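You operate a simulated robot arm through the tools that you are given. There is no shell and no other tool.

The job below is to be done with a simulated two-armed robot. You get a single attempt, and the scene is never put back.

JOB
Push the pads up and drop the one with a corner missing in the red tray.
Fine: clamp with the yellow knob first, push up with the orange lever; then lower it and free the clamp; the whole pads stay in. Where these are worked on the way, their far stop is far enough and under half their travel is too little: orange lever, yellow knob.

Only the result counts: the job must be done as asked and must still hold three seconds after the hand-in. Knocking over, shifting, dropping, spilling or breaking anything else fails it.

ROBOT AND FRAMES
Two 7-joint arms with fingered hands on one trunk that stands fixed in place. Base frame: the origin is at the foot of the trunk, x ahead of it, y to its left, z up; the work surface is at about z = 800. Readings come in mm, rad, newtons and seconds.
The left shoulder is at [21, 208, 1248], the right one opposite. Each reaches about 1152 mm from its shoulder. Payload 5 kg a hand.
The TCP of each hand is the grasp point between the finger pads, 48 mm short of the fingertips. In the tool frame z runs along the fingers and y along their closing line. The gripper opens to 160 mm; its body begins 56 mm behind the TCP. The gripper is a hand of 4 fingers: y runs from the thumb to the fingers, the wrist lies at [-26, -142, -252] in the tool frame, and closing takes about 1.5 s.
Orientation is that of the tool frame in the base frame, as [roll, pitch, yaw] about the fixed x, y, z axes, in that order (R = Rz(yaw) Ry(pitch) Rx(roll)). With the fingers straight down and the wrist toward the robot, the tool's x, y and z point along [0, 1, 0], [1, 0, 0] and [0, 0, -1] of the base frame.

CONTROLS
- The arms move only by the tool arm_command. It takes "left_increments", "right_increments" or both (then of equal length, played together; a hand with none holds still); each is a list of rows, each an object of numbers (a shift or turn left out is 0, a gripper value left out holds the last): "tx", "ty", "tz": the shift along the base's x, y, z in mm; "ax", "ay", "az": the turn, a rotation vector about the base's x, y, z in rad. In form: [{"tx": .., "ty": .., "tz": .., "ax": .., "ay": .., "az": ..}, ...]. A call has 1 to 20 rows; each row is the pose to reach, as a shift and turn from the pose commanded when the call began. "left_claw" and "right_claw" are, for a hand that has rows, the finger opening in mm, from 0 to 160, set as the call begins (left out, the last holds). Each row takes 0.2 s and may step no farther than 50 mm and 0.15 rad from the row before; otherwise, or with a gripper value out of range, the whole call is refused. A pose out of reach is approached as far as the arm can. The call stops where the force on the tool passes 50 N (or 10 N more than at its start, if that is more) or the arm is blocked; 0.2 s more then pass. The fingers move at their own pace (about 108 mm/s each) and stop on an object; they squeeze with about 27 N. The grip force told is the motor's: it shows also when the fingers shut on nothing. Time passes only in rows, and 0.2 s behind the last, so rows that repeat a pose let the fingers close. It gives the time, the measured TCP pose, the force on the tool (base axes), the opening and the grip force at its end, in the units of the frame above (readings bear some noise), with the torque about the TCP (base axes, N m) and any sound that the robot's microphone picked up, and new pictures: "views" is both (left out), scene, wrist or none (wrist: the cameras of the hands that moved).
- Cameras (640 x 400 px; columns grow to the right, rows downward): "scene" is now at [89.9, 15.2, 1443.6]; the picture's right is [0.30, -0.95, 0.00], its down [-0.49, -0.15, -0.86] and it looks along [0.82, 0.26, -0.51] (base axes); focal length 316 px, centre (320, 200). "left" rides on the left gripper at [-87, -133, -189] in its tool frame; the picture's right is [-0.83, -0.26, 0.49], its down [0.51, -0.71, 0.49] and it looks along [0.22, 0.66, 0.72] (tool axes); focal length 238 px, centre (320, 200). "right" rides on the right gripper at [87, -133, -189] in its tool frame; the picture's right is [-0.83, 0.26, -0.49], its down [-0.51, -0.71, 0.49] and it looks along [-0.22, 0.66, 0.72] (tool axes); focal length 238 px, centre (320, 200). There is no depth. A picture from a camera that has moved, and an enlarged one, comes with that camera's place and axes in the base frame and with its lens. The place of the scene camera against the robot may be out by one fixed shift of up to 18 mm in any direction.
- slide_trunk(by): moves the trunk up (or, below 0, down) by that many mm; the arms and the scene camera ride with it, the base frame stays. It gives what a move gives, with no picture.
- finger_targets(index, middle, ring, thumb_bend, thumb_turn, hand): sets how far each is bent, from 0 (flat) to 1 (curled in); at 0.3 the hand is open as for a grip, at 0.7 the pads meet at the TCP. One left out holds its place. A second passes; each finger stops where it meets its share of the squeeze, and holds until it gets a number again. A gripper value or a shape takes the hand back. It gives what a move gives, with no picture; readings hold the bend of each and the force on the fingers (four entries, about 0 where the hand has none), thumb and palm. thumb_turn goes from beside the hand (0) to across from the fingers (1), as for a grip.
- grasp_type(shape, hand): the hand has 4 fingers and takes this shape, open, in about a second: jaw (thumb against the fingers, like two jaws); tri (thumb and two fingers); tip (a fingertip pinch); poke (one finger out to press); point (the index stretched); flat (the hand flat); cup (the hand cupped); fist (a fist). The gripper value then closes the fingers along that shape, each until it touches; the sizes above hold for jaw. It gives what a move gives, with no picture.
- pan_tilt(pan, tilt): turns the head with the scene camera to pan (to the left, within 1.501 rad either way) and tilt (down, from -0.506 to 1.204), counted from straight ahead of the robot. It gives what a move gives, and a new picture of the scene camera.
- inspect(camera, box): a new picture of the part [left, top, right, bottom] of that camera's present view, enlarged. The clock stands still meanwhile.
- close_job(): hands the job in; it is judged then, once.

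Places have to be worked out from the pictures, the camera data and where the tool is seen. Open the grippers and draw the arms clear of the work before you hand the job in, unless the task says otherwise.

The tools are called after ">>>" by a JSON object that holds its "api" and its "payload". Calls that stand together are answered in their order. arm_command: Moves the arms, as the interface text tells. Its arguments: {"type":"object","properties":{"left_increments":{"type":"array","items":{"type":"object","properties":{"tx":{"type":"number"},"ty":{"type":"number"},"tz":{"type":"number"},"ax":{"type":"number"},"ay":{"type":"number"},"az":{"type":"number"}}}},"left_claw":{"type":"number"},"right_increments":{"type":"array","items":{"type":"object","properties":{"tx":{"type":"number"},"ty":{"type":"number"},"tz":{"type":"number"},"ax":{"type":"number"},"ay":{"type":"number"},"az":{"type":"number"}}}},"right_claw":{"type":"number"},"views":{"type":"string","enum":["both","scene","wrist","none"]}},"required":[]} The other tools are called the same way: slide_trunk (by) moves the trunk up or down; grasp_type (shape, hand) gives the hand a shape; finger_targets (index, middle, ring, thumb_bend, thumb_turn, hand) moves the fingers one by one; pan_tilt (pan, tilt) turns the head that bears the scene camera; inspect (camera, box) takes an enlarged picture of a part of a camera's view; close_job () hands the job in.

At the start:

```text
clock: 0.0
left_ee_pos: [651.6, 514.4, 1220.9]
left_ee_rot: [3.14, -0.001, 1.571]
left_force: [0.1, -0.6, -1.0]
left_ft_torque: [-0.02, 0.01, 0.02]
left_finger_gap: 159.8
left_grasp_force: 0.0
left_shape: jaw
left_bend: [0.3, 0.3, 0.3, 0.3, 0.98]
left_finger forces: [0.1, 0.1, 0.0, 0.0, 0.1, 0.0]
right_ee_pos: [756.0, -202.7, 1190.8]
right_ee_rot: [-3.14, -0.001, 1.57]
right_force: [-0.3, 0.8, -0.2]
right_ft_torque: [0.03, -0.02, 0.01]
right_finger_gap: 159.2
right_grasp_force: 0.0
right_shape: jaw
right_bend: [0.3, 0.3, 0.3, 0.3, 0.98]
right_finger forces: [0.0, 0.0, 0.0, 0.0, 0.0, 0.1]
trunk travel left (down, up): [-250.0, 440.0]
head pan, tilt (commanded): [0.304, 0.538]
```

scene: 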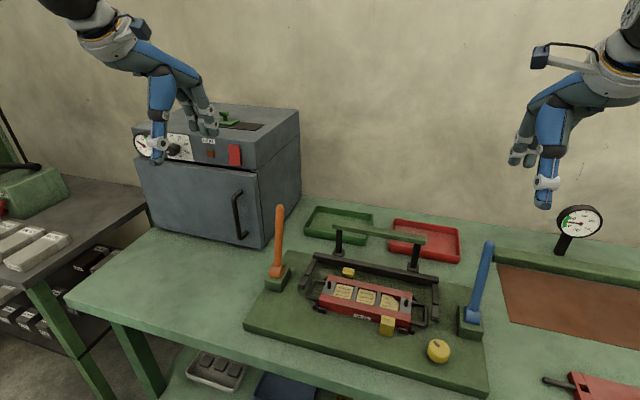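
right: 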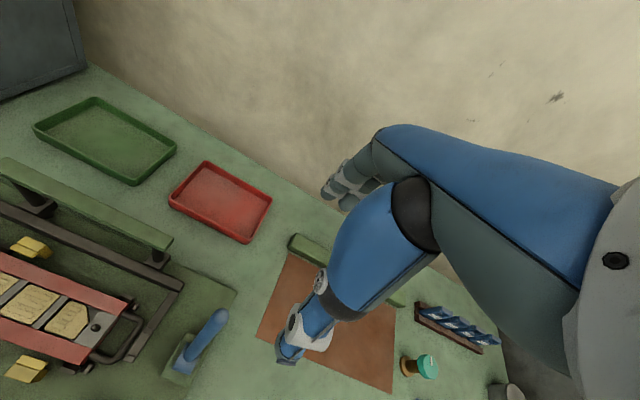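
left: 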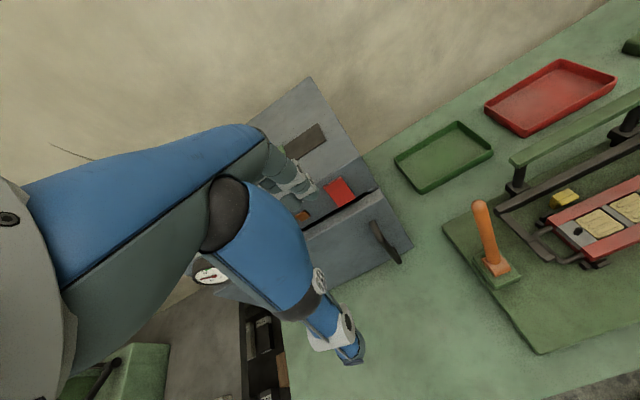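

I see a fixture board with an orange lever (left), blue lever (right), yellow knob (front right), a red frame holding three pads, and the red tray behind. I will look closer at it before moving.

>>> {"api": "inspect", "payload": {"camera": "scene", "box": [230, 190, 510, 390]}}

>>> {"api": "inspect", "payload": {"camera": "right", "box": [0, 150, 250, 400]}}

>>> {"api": "inspect", "payload": {"camera": "left", "box": [400, 50, 640, 380]}}

```text
2.00 times, centred on (370, 290) of scene
camera zoom: at [89.9, 15.2, 1443.6], right [0.3, -0.95, 0.0], down [-0.49, -0.15, -0.86], along [0.82, 0.26, -0.51], focal length 632 px, centre (220, 20)
```

zoom: 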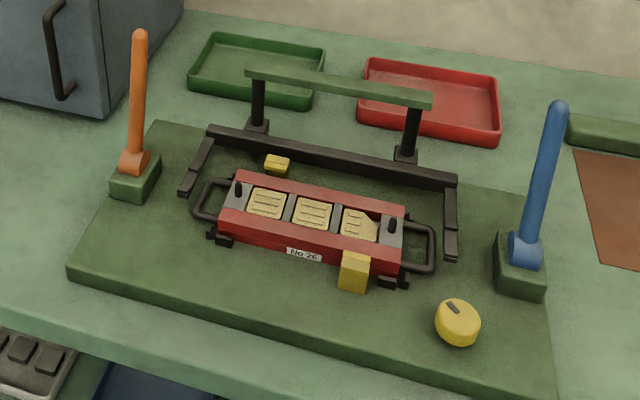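

```text
1.60 times, centred on (125, 275) of right
camera zoom: at [623.2, -116.2, 1379.1], right [0.26, -0.83, 0.49], down [-0.71, -0.51, -0.49], along [0.66, -0.22, -0.72], focal length 381 px, centre (632, 80)
```

zoom: 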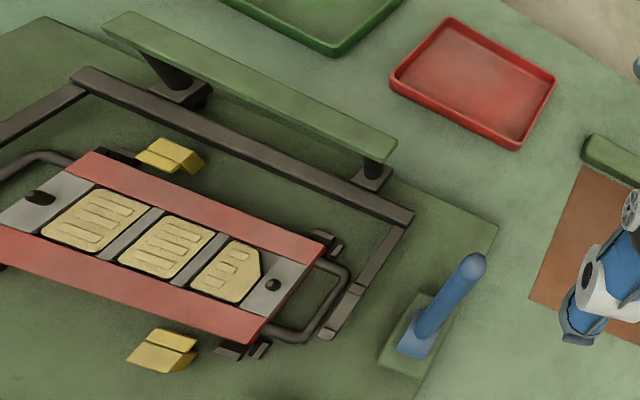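

```text
1.21 times, centred on (520, 215) of left
camera zoom: at [520.0, 427.5, 1409.5], right [-0.26, -0.83, -0.49], down [-0.71, 0.51, -0.49], along [0.66, 0.22, -0.72], focal length 289 px, centre (78, 182)
```

zoom: 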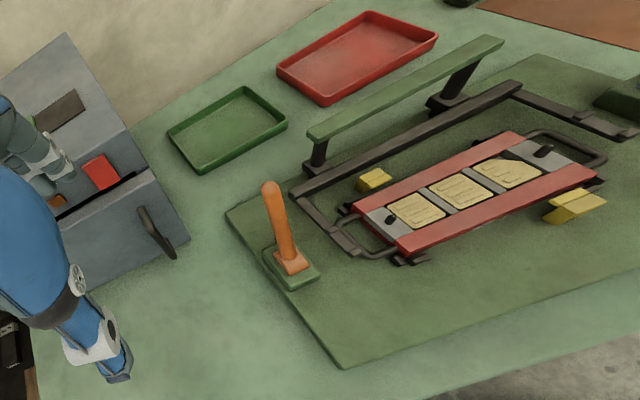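

The third pad (rightmost, around x 634, y 27) looks like the one with a cut corner. I will zoom in on the pads, the knob and the levers to understand their marks.

>>> {"api": "inspect", "payload": {"camera": "scene", "box": [320, 265, 420, 335]}}

>>> {"api": "inspect", "payload": {"camera": "scene", "box": [400, 310, 500, 380]}}

>>> {"api": "inspect", "payload": {"camera": "scene", "box": [240, 195, 340, 300]}}

>>> {"api": "inspect", "payload": {"camera": "right", "box": [0, 230, 150, 330]}}

```text
5.71 times, centred on (370, 300) of scene
camera zoom: at [89.9, 15.2, 1443.6], right [0.3, -0.95, 0.0], down [-0.49, -0.15, -0.86], along [0.82, 0.26, -0.51], focal length 1806 px, centre (34, -371)
```

zoom: 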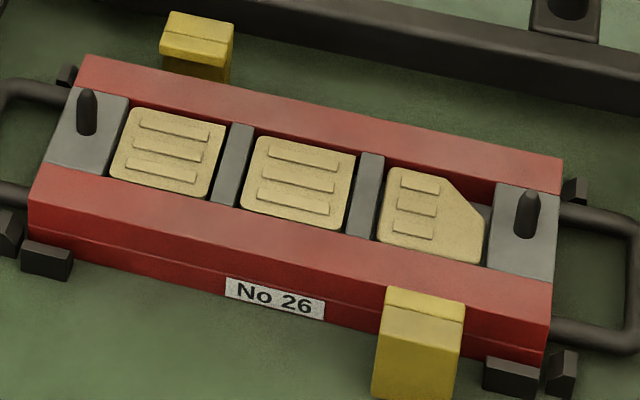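

```text
5.71 times, centred on (450, 345) of scene
camera zoom: at [89.9, 15.2, 1443.6], right [0.3, -0.95, 0.0], down [-0.49, -0.15, -0.86], along [0.82, 0.26, -0.51], focal length 1806 px, centre (-423, -629)
```

zoom: 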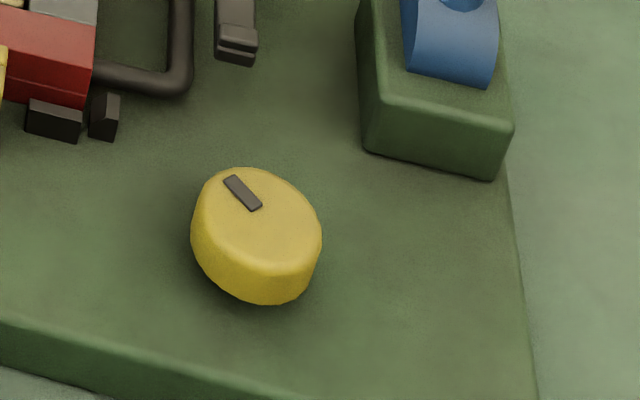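

```text
3.81 times, centred on (290, 248) of scene
camera zoom: at [89.9, 15.2, 1443.6], right [0.3, -0.95, 0.0], down [-0.49, -0.15, -0.86], along [0.82, 0.26, -0.51], focal length 1204 px, centre (434, 19)
```

zoom: 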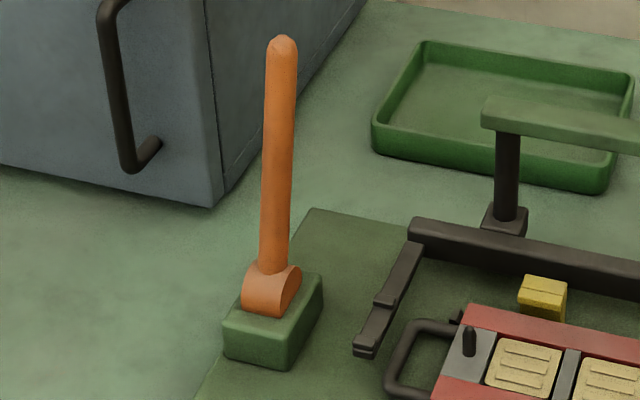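

```text
4.00 times, centred on (75, 280) of right
camera zoom: at [623.2, -116.2, 1379.1], right [0.26, -0.83, 0.49], down [-0.71, -0.51, -0.49], along [0.66, -0.22, -0.72], focal length 953 px, centre (1300, -120)
```

zoom: 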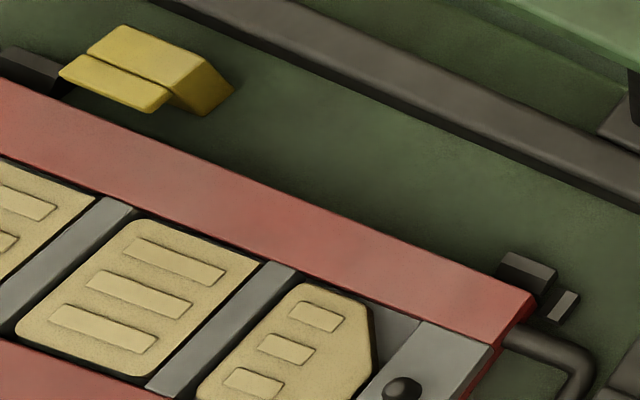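

Pads 1 and 2 are whole and pad 3 (nearest the knob) lacks its back-right corner. I estimate the yellow knob near [546, -99, 845] and move the right hand above it, staying clear of the blue lever, to get a close look.

>>> {"api": "arm_command", "payload": {"right_increments": [{"tx": -45, "ty": 20}, {"tx": -90, "ty": 40}, {"tx": -135, "ty": 60}, {"tx": -180, "ty": 80}, {"tx": -222, "ty": 100}, {"tx": -222, "ty": 104, "tz": -45}, {"tx": -222, "ty": 104, "tz": -90}, {"tx": -222, "ty": 104, "tz": -130}], "views": "both"}}

```text
clock: 1.8
left_ee_pos: [656.4, 503.6, 1223.2]
left_ee_rot: [-3.14, -0.007, 1.566]
left_force: [2.4, -6.8, 1.3]
left_ft_torque: [0.68, 0.36, 0.02]
left_finger_gap: 159.7
left_grasp_force: 0.1
left_shape: jaw
left_bend: [0.3, 0.3, 0.3, 0.3, 0.97]
left_finger forces: [0.0, 0.0, 0.1, 0.0, 0.0, 0.1]
right_ee_pos: [537.9, -113.1, 1053.4]
right_ee_rot: [-3.118, -0.027, 1.514]
right_force: [7.8, 0.5, 3.7]
right_ft_torque: [-0.07, 0.39, 0.71]
right_finger_gap: 159.8
right_grasp_force: 0.0
right_shape: jaw
right_bend: [0.3, 0.3, 0.3, 0.3, 0.98]
right_finger forces: [0.0, 0.0, 0.1, 0.0, 0.0, 0.1]
right hand out of reach, approached as far as the arm can: row 4
trunk travel left (down, up): [-250.0, 440.0]
head pan, tilt (commanded): [0.304, 0.538]
camera scene: at [93.4, 6.4, 1443.5], right [0.3, -0.96, -0.01], down [-0.49, -0.15, -0.86], along [0.82, 0.26, -0.51], focal length 316 px, centre (320, 200)
camera right: at [412.4, -22.4, 1247.5], right [0.22, -0.86, 0.46], down [-0.75, -0.45, -0.49], along [0.63, -0.23, -0.74], focal length 238 px, centre (320, 200)
```

scene: 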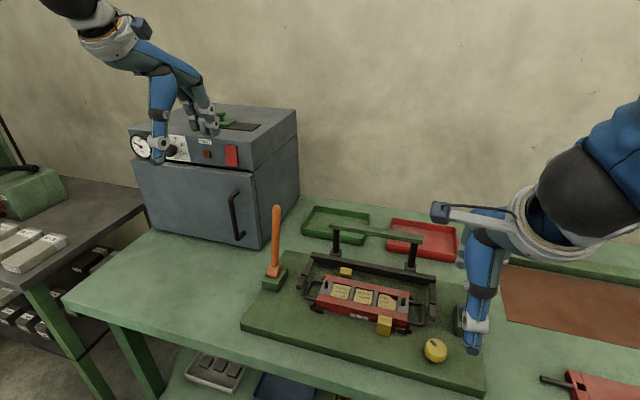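
right: 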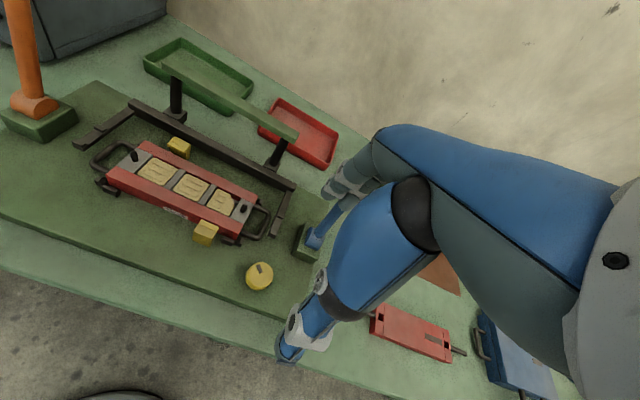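

The arm is still settling after that move (the trunk sways a bit). I let it rest in place and look again.

>>> {"api": "arm_command", "payload": {"right_increments": [{}, {}, {}, {}], "views": "wrist"}}

>>> {"api": "inspect", "payload": {"camera": "right", "box": [80, 120, 320, 300]}}

```text
clock: 2.8
left_ee_pos: [651.9, 512.6, 1221.8]
left_ee_rot: [3.141, 0.002, 1.569]
left_force: [1.5, -0.5, 0.1]
left_ft_torque: [0.06, -0.02, 0.02]
left_finger_gap: 159.6
left_grasp_force: 0.1
left_shape: jaw
left_bend: [0.3, 0.3, 0.3, 0.3, 0.97]
left_finger forces: [0.0, 0.0, 0.1, 0.0, 0.0, 0.1]
right_ee_pos: [538.9, -102.6, 1058.1]
right_ee_rot: [3.142, 0.0, 1.572]
right_force: [0.1, -0.4, -0.6]
right_ft_torque: [0.0, 0.02, 0.02]
right_finger_gap: 160.2
right_grasp_force: 0.1
right_shape: jaw
right_bend: [0.3, 0.3, 0.3, 0.3, 0.98]
right_finger forces: [0.0, 0.1, 0.0, 0.0, 0.1, 0.0]
trunk travel left (down, up): [-250.0, 440.0]
head pan, tilt (commanded): [0.304, 0.538]
camera right: at [404.4, -15.4, 1246.3], right [0.26, -0.83, 0.49], down [-0.71, -0.51, -0.49], along [0.66, -0.22, -0.72], focal length 238 px, centre (320, 200)
```

right: 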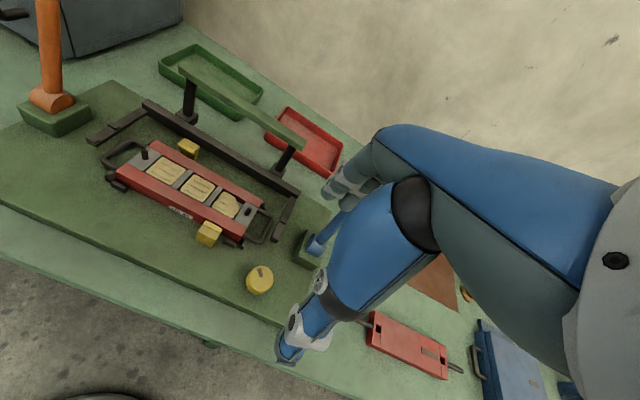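

```text
2.22 times, centred on (200, 210) of right
camera zoom: at [404.4, -15.4, 1246.3], right [0.26, -0.83, 0.49], down [-0.71, -0.51, -0.49], along [0.66, -0.22, -0.72], focal length 530 px, centre (587, 178)
```

zoom: 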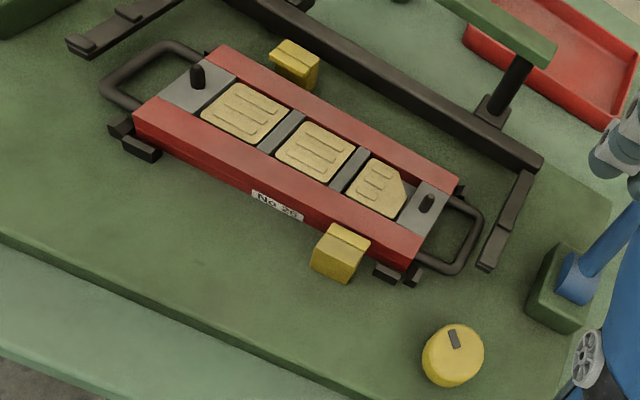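

The knob's top centre works out near [551, -87, 850] from the wrist camera, with the board surface near 822. I narrow the fingers to 75 mm and come down to about 80 mm above the knob, centred over it.

>>> {"api": "arm_command", "payload": {"right_increments": [{"tx": 6, "ty": 8, "tz": -30}, {"tx": 12, "ty": 15, "tz": -65}, {"tx": 12, "ty": 15, "tz": -100}, {"tx": 12, "ty": 15, "tz": -120}, {"tx": 12, "ty": 15, "tz": -128}, {"tx": 12, "ty": 15, "tz": -128}, {"tx": 12, "ty": 15, "tz": -128}], "right_claw": 75, "views": "both"}}

>>> {"api": "inspect", "payload": {"camera": "right", "box": [170, 150, 410, 400]}}

>>> {"api": "inspect", "payload": {"camera": "scene", "box": [360, 200, 560, 400]}}

```text
clock: 4.4
left_ee_pos: [651.4, 513.9, 1221.2]
left_ee_rot: [-3.141, -0.001, 1.57]
left_force: [0.1, 0.6, 0.0]
left_ft_torque: [-0.03, 0.02, -0.01]
left_finger_gap: 159.7
left_grasp_force: 0.1
left_shape: jaw
left_bend: [0.3, 0.3, 0.3, 0.3, 0.97]
left_finger forces: [0.0, 0.0, 0.1, 0.0, 0.0, 0.0]
right_ee_pos: [545.6, -85.3, 933.1]
right_ee_rot: [-3.142, 0.001, 1.57]
right_force: [0.4, 0.1, -0.5]
right_ft_torque: [0.02, 0.0, 0.03]
right_finger_gap: 75.5
right_grasp_force: 0.1
right_shape: jaw
right_bend: [0.74, 0.46, 0.43, 0.71, 1.0]
right_finger forces: [0.0, 0.0, 0.0, 0.1, 0.1, 0.1]
trunk travel left (down, up): [-250.0, 440.0]
head pan, tilt (commanded): [0.304, 0.538]
camera scene: at [89.9, 15.1, 1443.6], right [0.3, -0.95, 0.0], down [-0.49, -0.15, -0.86], along [0.82, 0.26, -0.51], focal length 316 px, centre (320, 200)
camera right: at [412.3, 1.5, 1120.6], right [0.26, -0.83, 0.49], down [-0.71, -0.51, -0.49], along [0.66, -0.22, -0.72], focal length 238 px, centre (320, 200)
```

scene: 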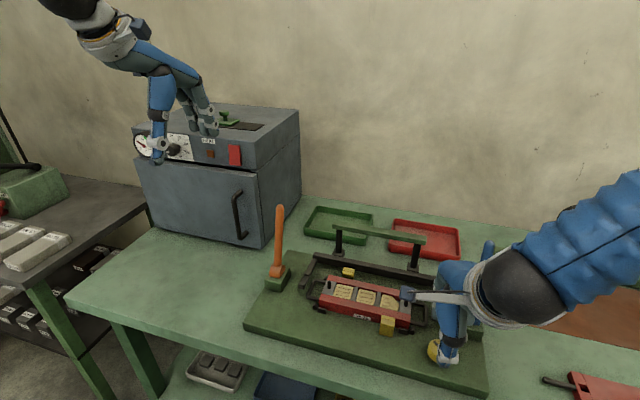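
right: 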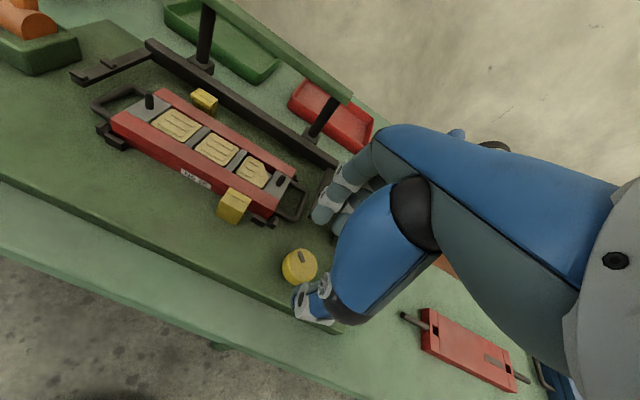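

```text
1.60 times, centred on (290, 275) of right
camera zoom: at [412.3, 1.5, 1120.6], right [0.26, -0.83, 0.49], down [-0.71, -0.51, -0.49], along [0.66, -0.22, -0.72], focal length 381 px, centre (368, 80)
```

zoom: 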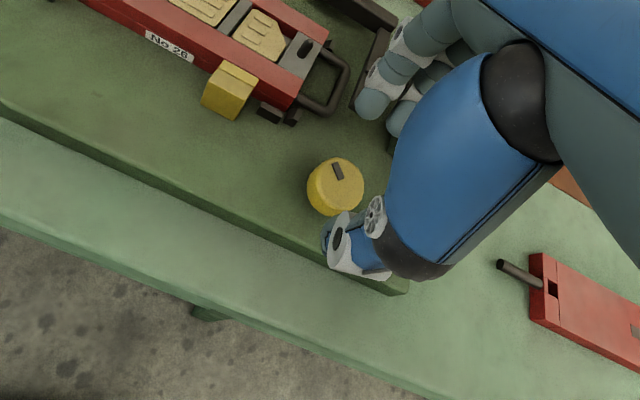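

```text
2.00 times, centred on (460, 300) of scene
camera zoom: at [89.9, 15.1, 1443.6], right [0.3, -0.95, 0.0], down [-0.49, -0.15, -0.86], along [0.82, 0.26, -0.51], focal length 632 px, centre (40, 0)
```

zoom: 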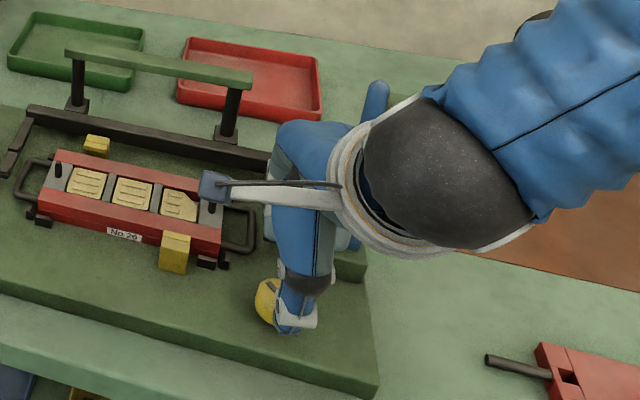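

Knob centre is confirmed at about (551, -86). One finger reads more bent than the others, so I zoom into the hand from the wrist camera to see the finger layout.

>>> {"api": "inspect", "payload": {"camera": "right", "box": [270, 160, 370, 340]}}

>>> {"api": "inspect", "payload": {"camera": "left", "box": [400, 0, 640, 200]}}

```text
2.22 times, centred on (320, 250) of right
camera zoom: at [412.3, 1.5, 1120.6], right [0.26, -0.83, 0.49], down [-0.71, -0.51, -0.49], along [0.66, -0.22, -0.72], focal length 530 px, centre (320, 89)
```

zoom: 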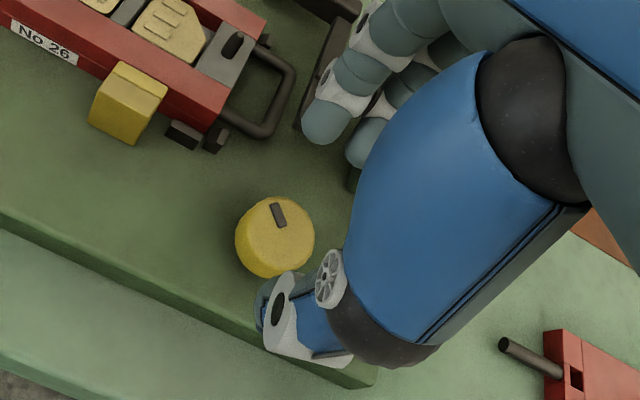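

```text
2.00 times, centred on (520, 100) of left
camera zoom: at [520.0, 427.5, 1409.5], right [-0.26, -0.83, -0.49], down [-0.71, 0.51, -0.49], along [0.66, 0.22, -0.72], focal length 477 px, centre (-80, 400)
```

zoom: 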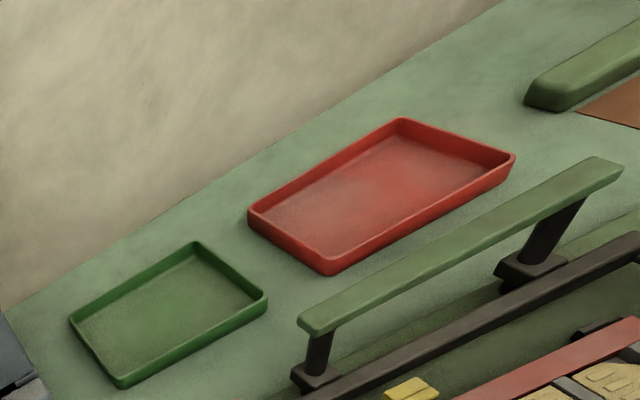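

The thumb and index straddle the knob, tips about 50 mm below the TCP. I lower to TCP z about 886 (tips about 832, board at 822) without closing, and check.

>>> {"api": "arm_command", "payload": {"right_increments": [{"tx": 5, "ty": 0, "tz": -15}, {"tx": 5, "ty": 0, "tz": -30}, {"tx": 5, "ty": 0, "tz": -42}, {"tx": 5, "ty": 0, "tz": -47}, {"tx": 5, "ty": 0, "tz": -47}, {"tx": 5, "ty": 0, "tz": -47}], "views": "wrist"}}

>>> {"api": "inspect", "payload": {"camera": "right", "box": [270, 160, 430, 340]}}

>>> {"api": "inspect", "payload": {"camera": "scene", "box": [400, 300, 500, 390]}}

```text
clock: 5.3
left_ee_pos: [649.7, 513.5, 1221.7]
left_ee_rot: [3.14, -0.002, 1.569]
left_force: [1.3, -0.5, 0.3]
left_ft_torque: [0.05, 0.09, 0.0]
left_finger_gap: 159.8
left_grasp_force: 0.1
left_shape: jaw
left_bend: [0.3, 0.3, 0.3, 0.3, 0.97]
left_finger forces: [0.0, 0.0, 0.0, 0.1, 0.1, 0.0]
right_ee_pos: [550.9, -83.4, 895.6]
right_ee_rot: [3.128, -0.003, 1.57]
right_force: [-21.9, -6.6, 33.7]
right_ft_torque: [-0.38, -1.3, -0.63]
right_finger_gap: 71.9
right_grasp_force: 0.0
right_shape: jaw
right_bend: [0.75, 0.46, 0.47, 0.71, 1.0]
right_finger forces: [28.0, 0.0, 12.8, 0.1, 0.1, 0.0]
trunk travel left (down, up): [-250.0, 440.0]
head pan, tilt (commanded): [0.304, 0.538]
stopped in row 4 (right hand): the force on the tool passed its limit at 57 N (the readings are from after the stop); the commanded pose is now the measured one
camera right: at [415.6, 2.9, 1082.3], right [0.25, -0.84, 0.49], down [-0.7, -0.5, -0.5], along [0.66, -0.22, -0.72], focal length 238 px, centre (320, 200)
```

right: 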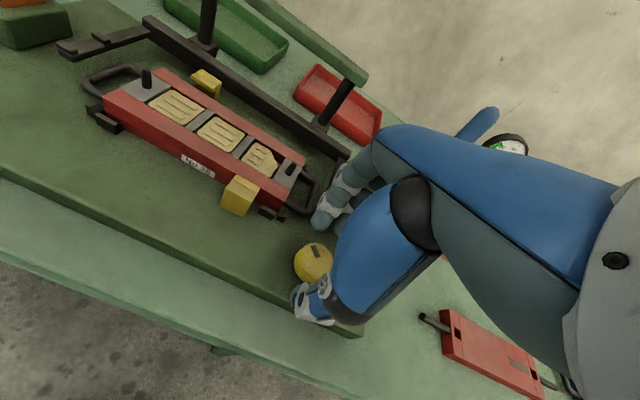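

```text
2.22 times, centred on (350, 250) of right
camera zoom: at [415.6, 2.9, 1082.3], right [0.25, -0.84, 0.49], down [-0.7, -0.5, -0.5], along [0.66, -0.22, -0.72], focal length 530 px, centre (253, 89)
```

zoom: 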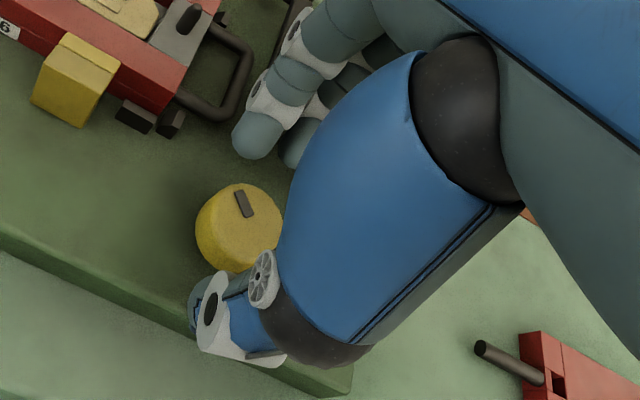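

```text
4.44 times, centred on (450, 345) of scene
camera zoom: at [87.0, 14.4, 1444.1], right [0.3, -0.95, 0.0], down [-0.49, -0.15, -0.86], along [0.82, 0.26, -0.51], focal length 1405 px, centre (-258, -444)
```

zoom: 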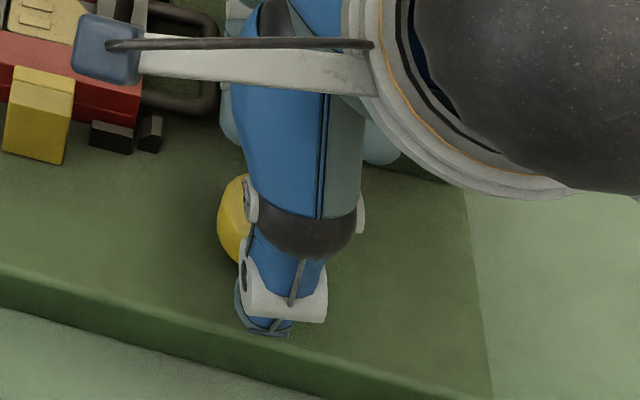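

The call stopped: index (28 N) and ring (13 N) touched something, most likely the blue lever's block by the ring finger. I back straight up 60 mm and try the fingertip-pinch shape, which should keep the other fingers out of the way.

>>> {"api": "arm_command", "payload": {"right_increments": [{"tz": 20}, {"tx": -2, "tz": 45}, {"tx": -2, "tz": 70}, {"tx": -2, "tz": 70}], "views": "none"}}

>>> {"api": "grasp_type", "payload": {"hand": "right", "shape": "tip"}}

>>> {"api": "inspect", "payload": {"camera": "right", "box": [220, 140, 420, 380]}}

>>> {"api": "inspect", "payload": {"camera": "scene", "box": [380, 250, 540, 390]}}

```text
clock: 6.3
left_ee_pos: [652.0, 513.5, 1221.1]
left_ee_rot: [-3.141, 0.001, 1.571]
left_force: [-0.4, -0.4, 0.5]
left_ft_torque: [0.02, 0.05, -0.02]
left_finger_gap: 160.1
left_grasp_force: 0.0
left_shape: jaw
left_bend: [0.3, 0.3, 0.3, 0.3, 0.97]
left_finger forces: [0.1, 0.1, 0.0, 0.0, 0.0, 0.0]
right_ee_pos: [549.1, -82.3, 962.1]
right_ee_rot: [3.136, -0.003, 1.57]
right_force: [0.0, 0.1, -0.4]
right_ft_torque: [-0.01, -0.03, 0.0]
right_finger_gap: 75.3
right_grasp_force: 0.0
right_shape: jaw
right_bend: [0.74, 0.46, 0.43, 0.71, 1.0]
right_finger forces: [0.1, 0.1, 0.0, 0.1, 0.0, 0.0]
trunk travel left (down, up): [-250.0, 440.0]
head pan, tilt (commanded): [0.304, 0.538]
```

```text
clock: 7.2
left_ee_pos: [651.8, 512.9, 1221.9]
left_ee_rot: [-3.14, 0.0, 1.57]
left_force: [0.3, 0.1, -0.2]
left_ft_torque: [-0.01, 0.03, 0.03]
left_finger_gap: 160.0
left_grasp_force: 0.0
left_shape: jaw
left_bend: [0.3, 0.3, 0.3, 0.3, 0.97]
left_finger forces: [0.0, 0.0, 0.0, 0.0, 0.0, 0.0]
right_ee_pos: [548.9, -83.1, 961.6]
right_ee_rot: [3.135, -0.003, 1.568]
right_force: [0.2, -0.1, 0.8]
right_ft_torque: [-0.02, 0.0, -0.01]
right_finger_gap: 160.1
right_grasp_force: 0.1
right_shape: tip
right_bend: [0.3, 0.98, 0.99, 0.3, 0.98]
right_finger forces: [0.0, 0.0, 0.0, 0.1, 0.1, 0.0]
trunk travel left (down, up): [-250.0, 440.0]
head pan, tilt (commanded): [0.304, 0.538]
```

```text
1.67 times, centred on (320, 260) of right
camera zoom: at [413.9, 4.2, 1149.3], right [0.26, -0.84, 0.49], down [-0.71, -0.51, -0.5], along [0.66, -0.22, -0.72], focal length 397 px, centre (320, 100)
```

zoom: 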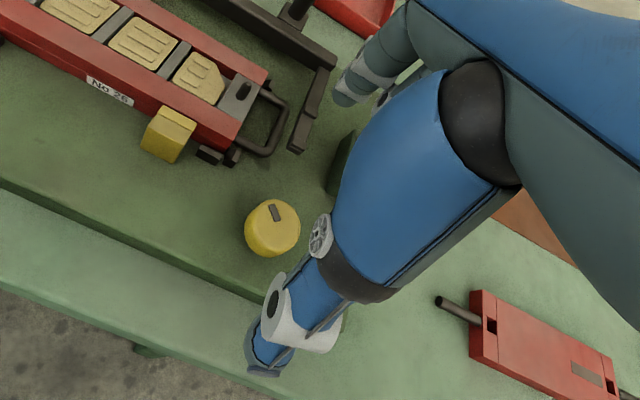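

```text
2.86 times, centred on (460, 320) of scene
camera zoom: at [89.9, 15.2, 1443.6], right [0.3, -0.95, 0.0], down [-0.49, -0.15, -0.86], along [0.82, 0.26, -0.51], focal length 903 px, centre (-80, -143)
```

zoom: 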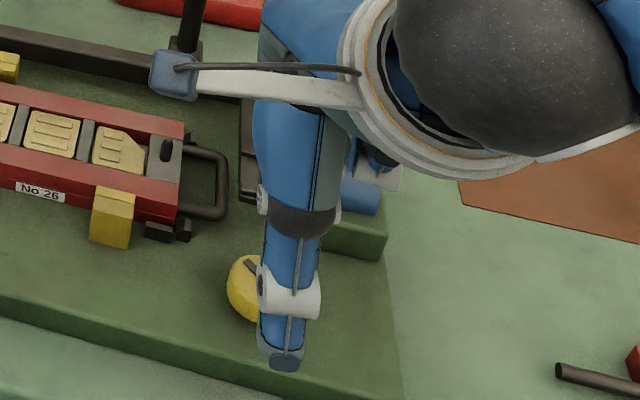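

In the tip shape, middle and ring are fully curled away and only index and thumb extend. I set a 70 mm opening and look at where the tips come.

>>> {"api": "arm_command", "payload": {"right_increments": [{}, {}, {}, {}, {}], "right_claw": 70, "views": "none"}}

>>> {"api": "inspect", "payload": {"camera": "right", "box": [220, 140, 420, 380]}}

>>> {"api": "inspect", "payload": {"camera": "scene", "box": [400, 280, 520, 380]}}

```text
clock: 8.4
left_ee_pos: [651.1, 513.8, 1220.4]
left_ee_rot: [3.14, 0.0, 1.571]
left_force: [-1.0, -0.7, -0.2]
left_ft_torque: [0.07, 0.01, 0.03]
left_finger_gap: 159.7
left_grasp_force: 0.0
left_shape: jaw
left_bend: [0.3, 0.3, 0.3, 0.3, 0.97]
left_finger forces: [0.1, 0.0, 0.0, 0.1, 0.0, 0.0]
right_ee_pos: [549.6, -83.6, 962.0]
right_ee_rot: [3.135, -0.002, 1.571]
right_force: [-0.1, 0.2, -0.1]
right_ft_torque: [0.0, 0.05, 0.02]
right_finger_gap: 71.3
right_grasp_force: 0.0
right_shape: tip
right_bend: [0.73, 0.98, 0.99, 0.71, 1.0]
right_finger forces: [0.1, 0.0, 0.0, 0.0, 0.0, 0.0]
trunk travel left (down, up): [-250.0, 440.0]
head pan, tilt (commanded): [0.304, 0.538]
```

```text
1.67 times, centred on (320, 260) of right
camera zoom: at [413.8, 4.2, 1149.3], right [0.26, -0.84, 0.49], down [-0.71, -0.51, -0.5], along [0.66, -0.22, -0.72], focal length 397 px, centre (320, 100)
```

zoom: 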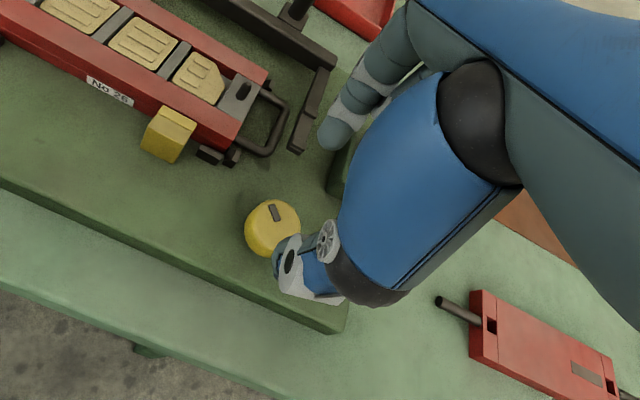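

```text
4.00 times, centred on (460, 330) of scene
camera zoom: at [89.9, 15.2, 1443.6], right [0.3, -0.95, 0.0], down [-0.49, -0.15, -0.86], along [0.82, 0.26, -0.51], focal length 1264 px, centre (-240, -320)
```

zoom: 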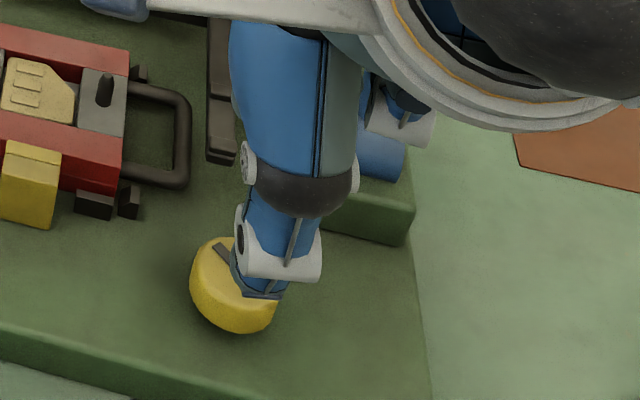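

I need a side view of the right fingers against the knob. I bring the left hand round (staying high, about z 1120) so that its camera looks across at the knob from the left.

>>> {"api": "arm_command", "payload": {"left_increments": [{"tx": -15, "ty": -30, "tz": -5, "az": -0.12}, {"tx": -32, "ty": -65, "tz": -15, "az": -0.26}, {"tx": -49, "ty": -100, "tz": -25, "az": -0.4}, {"tx": -66, "ty": -135, "tz": -35, "az": -0.54}, {"tx": -83, "ty": -170, "tz": -45, "az": -0.68}, {"tx": -100, "ty": -205, "tz": -55, "az": -0.82}, {"tx": -117, "ty": -240, "tz": -65, "az": -0.96}, {"tx": -134, "ty": -275, "tz": -75, "az": -1.1}, {"tx": -151, "ty": -310, "tz": -85, "az": -1.24}, {"tx": -165, "ty": -335, "tz": -95, "az": -1.36}, {"tx": -170, "ty": -347, "tz": -98, "az": -1.4}, {"tx": -170, "ty": -347, "tz": -98, "az": -1.4}, {"tx": -170, "ty": -347, "tz": -98, "az": -1.4}], "views": "both"}}

```text
clock: 11.2
left_ee_pos: [480.7, 166.8, 1121.8]
left_ee_rot: [3.142, 0.001, 0.168]
left_force: [-0.3, -0.6, 0.3]
left_ft_torque: [0.02, 0.01, 0.02]
left_finger_gap: 159.8
left_grasp_force: 0.1
left_shape: jaw
left_bend: [0.3, 0.3, 0.3, 0.3, 0.97]
left_finger forces: [0.0, 0.0, 0.1, 0.0, 0.0, 0.0]
right_ee_pos: [548.7, -82.7, 962.2]
right_ee_rot: [3.135, -0.002, 1.569]
right_force: [-0.4, 0.1, -0.5]
right_ft_torque: [0.01, 0.02, 0.03]
right_finger_gap: 71.0
right_grasp_force: 0.0
right_shape: tip
right_bend: [0.73, 0.98, 0.99, 0.71, 1.0]
right_finger forces: [0.1, 0.0, 0.1, 0.1, 0.0, 0.1]
trunk travel left (down, up): [-250.0, 440.0]
head pan, tilt (commanded): [0.304, 0.538]
camera scene: at [89.8, 14.9, 1443.6], right [0.3, -0.95, 0.0], down [-0.49, -0.15, -0.86], along [0.82, 0.26, -0.51], focal length 316 px, centre (320, 200)
camera left: at [372.9, 283.0, 1310.3], right [-0.87, 0.11, -0.49], down [0.38, 0.78, -0.49], along [0.33, -0.61, -0.72], focal length 238 px, centre (320, 200)
```

scene: 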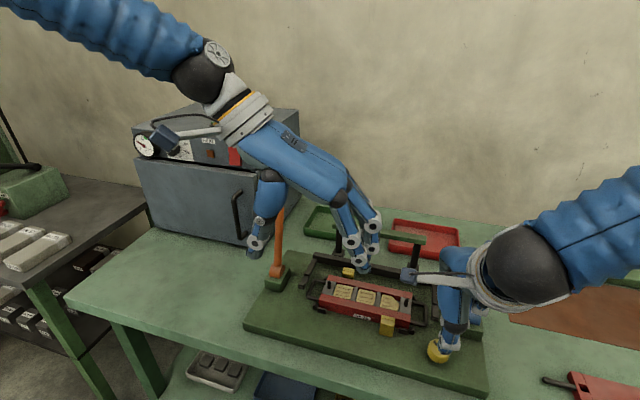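
left: 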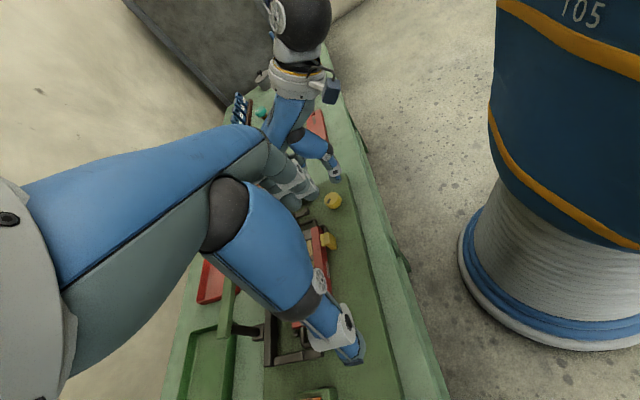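

The left camera sees the knob beside the left fingers. I zoom in there.

>>> {"api": "inspect", "payload": {"camera": "left", "box": [270, 110, 370, 220]}}

```text
3.64 times, centred on (320, 165) of left
camera zoom: at [372.9, 283.0, 1310.3], right [-0.87, 0.11, -0.49], down [0.38, 0.78, -0.49], along [0.33, -0.61, -0.72], focal length 867 px, centre (320, 327)
```

zoom: 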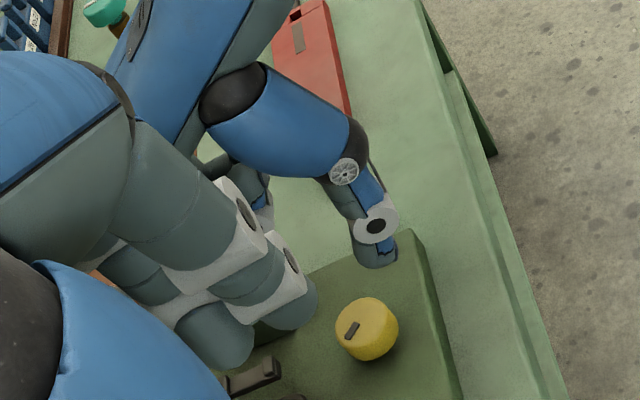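

The left fingers block the line of sight, so I curl the left hand into a fist and look again.

>>> {"api": "grasp_type", "payload": {"hand": "left", "shape": "fist"}}

>>> {"api": "inspect", "payload": {"camera": "left", "box": [250, 100, 370, 220]}}

```text
clock: 12.1
left_ee_pos: [479.9, 167.0, 1121.1]
left_ee_rot: [3.141, 0.0, 0.172]
left_force: [-0.9, -0.9, 0.0]
left_ft_torque: [0.0, -0.03, 0.0]
left_finger_gap: 0.0
left_grasp_force: 0.0
left_shape: fist
left_bend: [1.0, 1.0, 1.0, 0.84, 0.84]
left_finger forces: [0.0, 0.0, 0.0, 0.1, 0.0, 0.0]
right_ee_pos: [549.4, -82.0, 962.1]
right_ee_rot: [3.135, -0.001, 1.569]
right_force: [-0.6, -0.3, 0.1]
right_ft_torque: [-0.01, 0.0, -0.01]
right_finger_gap: 70.9
right_grasp_force: 0.0
right_shape: tip
right_bend: [0.73, 0.98, 0.99, 0.71, 1.0]
right_finger forces: [0.0, 0.0, 0.1, 0.0, 0.1, 0.0]
trunk travel left (down, up): [-250.0, 440.0]
head pan, tilt (commanded): [0.304, 0.538]
```

```text
3.33 times, centred on (310, 160) of left
camera zoom: at [373.0, 283.2, 1310.3], right [-0.87, 0.11, -0.49], down [0.38, 0.78, -0.49], along [0.33, -0.61, -0.72], focal length 794 px, centre (353, 333)
```

zoom: 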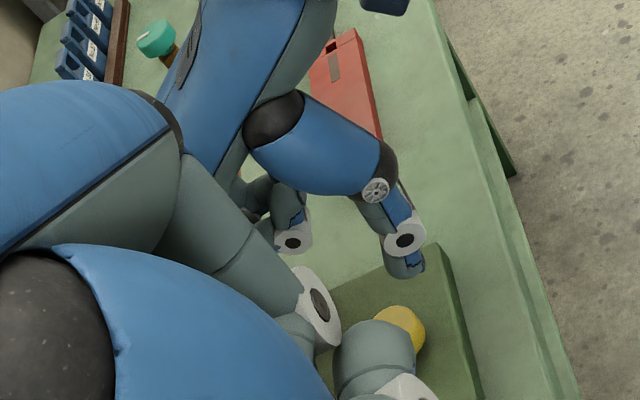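

Still blocked by the left hand itself. I turn it back 0.4 rad and shift it 100 mm forward so the knob moves into the clear right half of its picture.

>>> {"api": "arm_command", "payload": {"left_increments": [{"tx": 33, "az": 0.13}, {"tx": 67, "az": 0.27}, {"tx": 100, "az": 0.4}, {"tx": 100, "az": 0.4}, {"tx": 100, "az": 0.4}], "views": "wrist"}}

>>> {"api": "inspect", "payload": {"camera": "left", "box": [310, 90, 460, 240]}}

```text
clock: 13.3
left_ee_pos: [582.7, 165.2, 1119.1]
left_ee_rot: [-3.141, 0.001, 0.57]
left_force: [0.5, -0.3, 0.2]
left_ft_torque: [0.0, 0.01, -0.02]
left_finger_gap: 0.0
left_grasp_force: 0.0
left_shape: fist
left_bend: [1.0, 1.0, 1.0, 0.84, 0.84]
left_finger forces: [0.1, 0.0, 0.1, 0.0, 0.0, 0.0]
right_ee_pos: [548.7, -82.3, 961.0]
right_ee_rot: [3.135, -0.003, 1.573]
right_force: [-0.4, 0.1, -0.5]
right_ft_torque: [0.04, 0.02, 0.01]
right_finger_gap: 71.0
right_grasp_force: 0.0
right_shape: tip
right_bend: [0.73, 0.98, 0.99, 0.71, 1.0]
right_finger forces: [0.0, 0.1, 0.0, 0.0, 0.1, 0.0]
trunk travel left (down, up): [-250.0, 440.0]
head pan, tilt (commanded): [0.304, 0.538]
camera left: at [437.9, 230.2, 1307.6], right [-0.84, -0.23, -0.49], down [0.04, 0.87, -0.49], along [0.54, -0.43, -0.72], focal length 238 px, centre (320, 200)
```

left: 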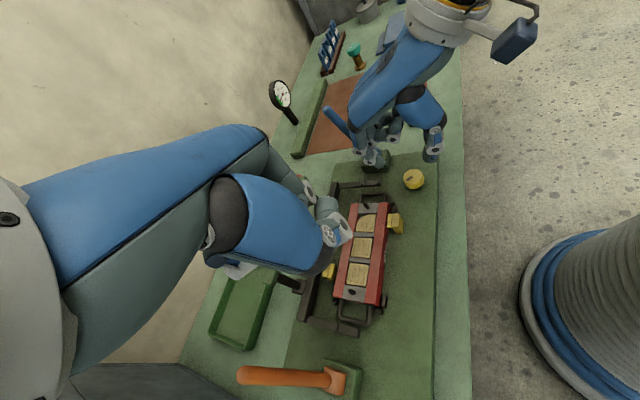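

```text
2.67 times, centred on (385, 165) of left
camera zoom: at [437.9, 230.2, 1307.6], right [-0.84, -0.23, -0.49], down [0.04, 0.87, -0.49], along [0.54, -0.43, -0.72], focal length 636 px, centre (147, 293)
```

zoom: 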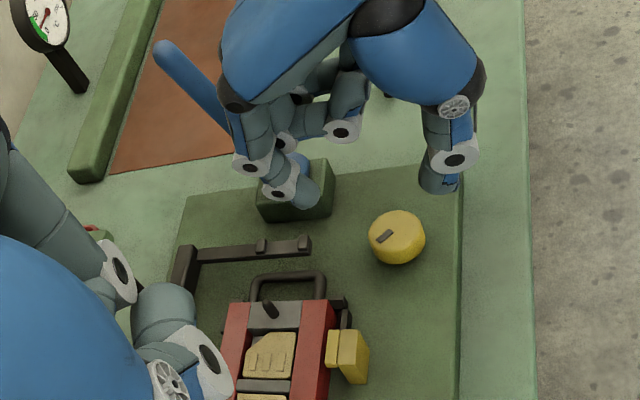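

The left camera now shows it clearly: the knob is free, but the blue lever's block (corner about 601, -124, top 865) and the black side-arm end (about 626, -88) lie just ahead; my fingers hit those. I turn the right hand +0.9 rad so index and thumb close across the free side, staying at this height.

>>> {"api": "arm_command", "payload": {"right_increments": [{"az": 0.15}, {"az": 0.3}, {"az": 0.45}, {"tx": 1, "ty": -2, "az": 0.6}, {"tx": 2, "ty": -4, "az": 0.75}, {"tx": 2, "ty": -4, "az": 0.9}, {"tx": 2, "ty": -4, "az": 0.9}, {"tx": 2, "ty": -4, "az": 0.9}], "views": "wrist"}}

>>> {"api": "inspect", "payload": {"camera": "left", "box": [310, 90, 460, 240]}}

```text
clock: 15.1
left_ee_pos: [580.5, 166.1, 1118.5]
left_ee_rot: [3.141, 0.0, 0.572]
left_force: [0.2, 0.6, 0.1]
left_ft_torque: [-0.03, 0.03, 0.01]
left_finger_gap: 0.1
left_grasp_force: 0.1
left_shape: fist
left_bend: [1.0, 1.0, 1.0, 0.84, 0.84]
left_finger forces: [0.1, 0.0, 0.1, 0.1, 0.0, 0.0]
right_ee_pos: [553.0, -88.7, 962.6]
right_ee_rot: [3.133, -0.002, 2.471]
right_force: [0.1, -0.4, -0.1]
right_ft_torque: [-0.06, -0.03, 0.02]
right_finger_gap: 70.7
right_grasp_force: 0.0
right_shape: tip
right_bend: [0.73, 0.98, 0.99, 0.71, 1.0]
right_finger forces: [0.0, 0.1, 0.0, 0.1, 0.0, 0.0]
trunk travel left (down, up): [-250.0, 440.0]
head pan, tilt (commanded): [0.304, 0.538]
camera right: at [401.3, -139.1, 1149.5], right [0.81, -0.32, 0.49], down [-0.04, -0.87, -0.5], along [0.58, 0.38, -0.72], focal length 238 px, centre (320, 200)
```

right: 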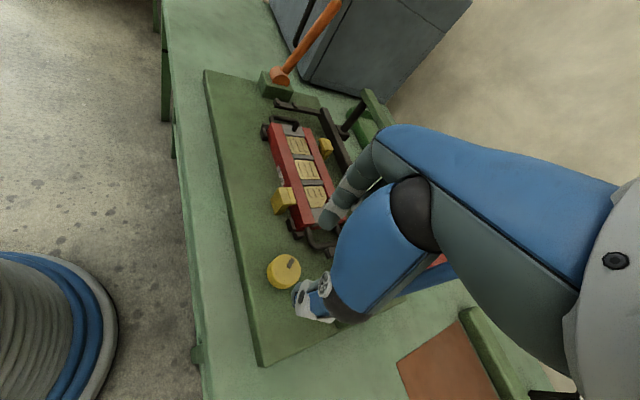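

```text
2.67 times, centred on (385, 165) of left
camera zoom: at [437.4, 230.8, 1307.7], right [-0.84, -0.23, -0.49], down [0.04, 0.87, -0.49], along [0.54, -0.43, -0.72], focal length 636 px, centre (147, 293)
```

zoom: 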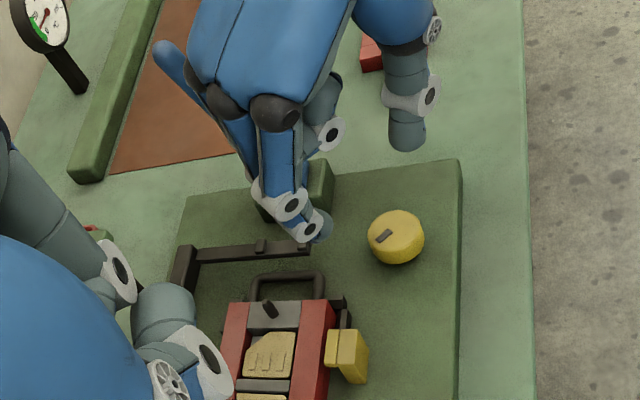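

Index tip triangulates to about 45 mm below the TCP; the thumb is less clear, so I check it with closer views before descending.

>>> {"api": "inspect", "payload": {"camera": "scene", "box": [400, 280, 520, 380]}}

>>> {"api": "inspect", "payload": {"camera": "left", "box": [370, 120, 450, 200]}}

>>> {"api": "inspect", "payload": {"camera": "right", "box": [250, 200, 370, 340]}}

```text
4.00 times, centred on (460, 330) of scene
camera zoom: at [89.9, 15.3, 1443.6], right [0.3, -0.95, 0.0], down [-0.49, -0.15, -0.86], along [0.82, 0.26, -0.51], focal length 1264 px, centre (-240, -320)
```

zoom: 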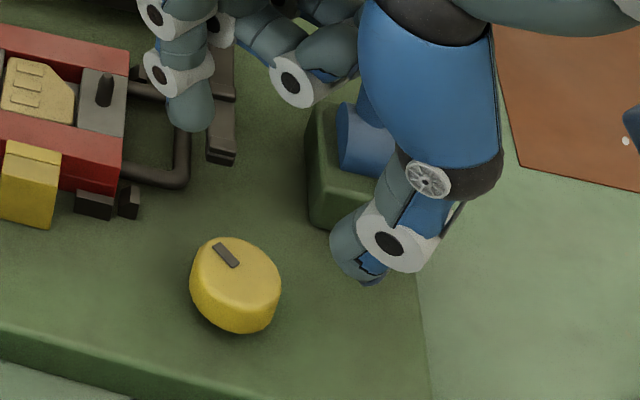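

```text
5.00 times, centred on (410, 160) of left
camera zoom: at [437.4, 230.8, 1307.7], right [-0.84, -0.23, -0.49], down [0.04, 0.87, -0.49], along [0.54, -0.43, -0.72], focal length 1192 px, centre (-130, 400)
```

zoom: 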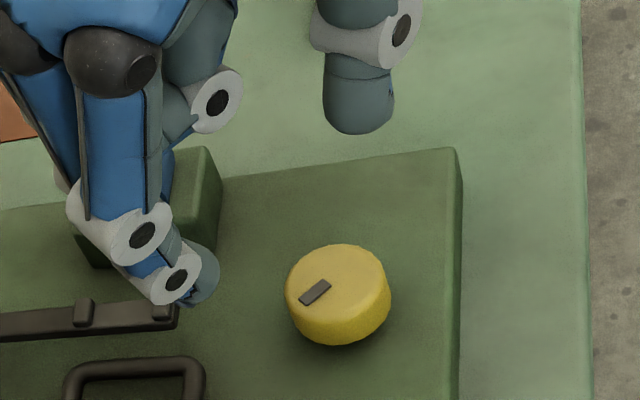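

```text
2.86 times, centred on (310, 270) of right
camera zoom: at [401.3, -139.1, 1149.5], right [0.81, -0.32, 0.49], down [-0.04, -0.87, -0.5], along [0.58, 0.38, -0.72], focal length 681 px, centre (349, 0)
```

zoom: 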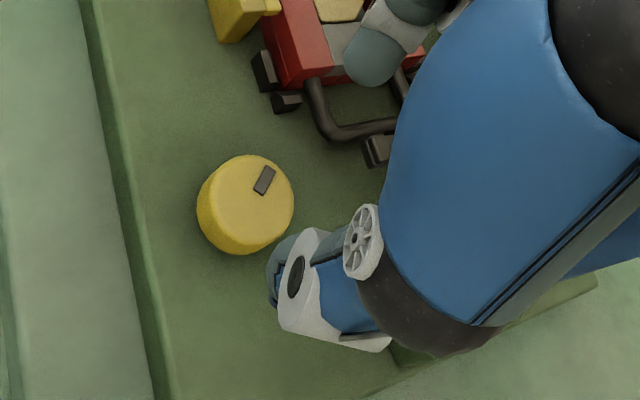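

Knob centre now averages to about (546, -84.5), top about 857. To be sure of the board's height, I zoom on its front-right corner and the knob base in two cameras.

>>> {"api": "inspect", "payload": {"camera": "scene", "box": [440, 340, 520, 400]}}

>>> {"api": "inspect", "payload": {"camera": "left", "box": [420, 120, 480, 170]}}

>>> {"api": "inspect", "payload": {"camera": "right", "box": [220, 310, 320, 400]}}

```text
6.67 times, centred on (480, 370) of scene
camera zoom: at [89.9, 15.3, 1443.6], right [0.3, -0.95, 0.0], down [-0.49, -0.15, -0.86], along [0.82, 0.26, -0.51], focal length 2107 px, centre (-747, -933)
```

zoom: 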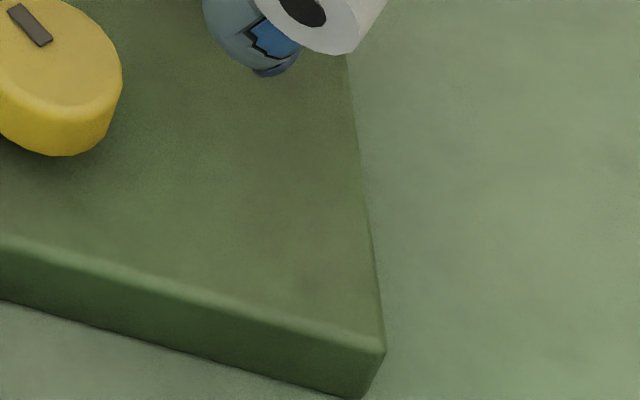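

```text
8.00 times, centred on (450, 145) of left
camera zoom: at [437.4, 230.8, 1307.7], right [-0.84, -0.23, -0.49], down [0.04, 0.87, -0.49], along [0.54, -0.43, -0.72], focal length 1907 px, centre (-720, 640)
```

zoom: 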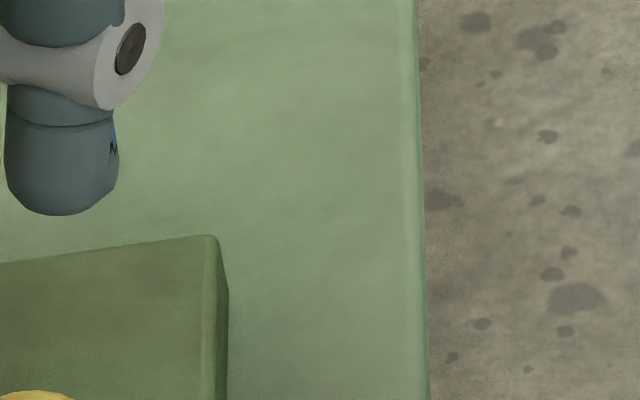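

```text
4.44 times, centred on (270, 355) of right
camera zoom: at [401.3, -139.1, 1149.5], right [0.81, -0.32, 0.49], down [-0.04, -0.87, -0.5], along [0.58, 0.38, -0.72], focal length 1059 px, centre (542, -489)
```

zoom: 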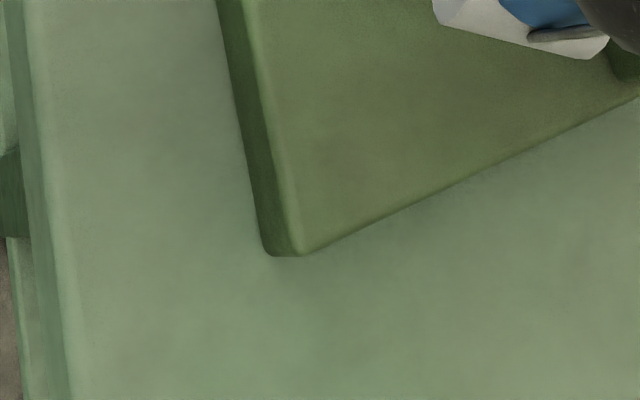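

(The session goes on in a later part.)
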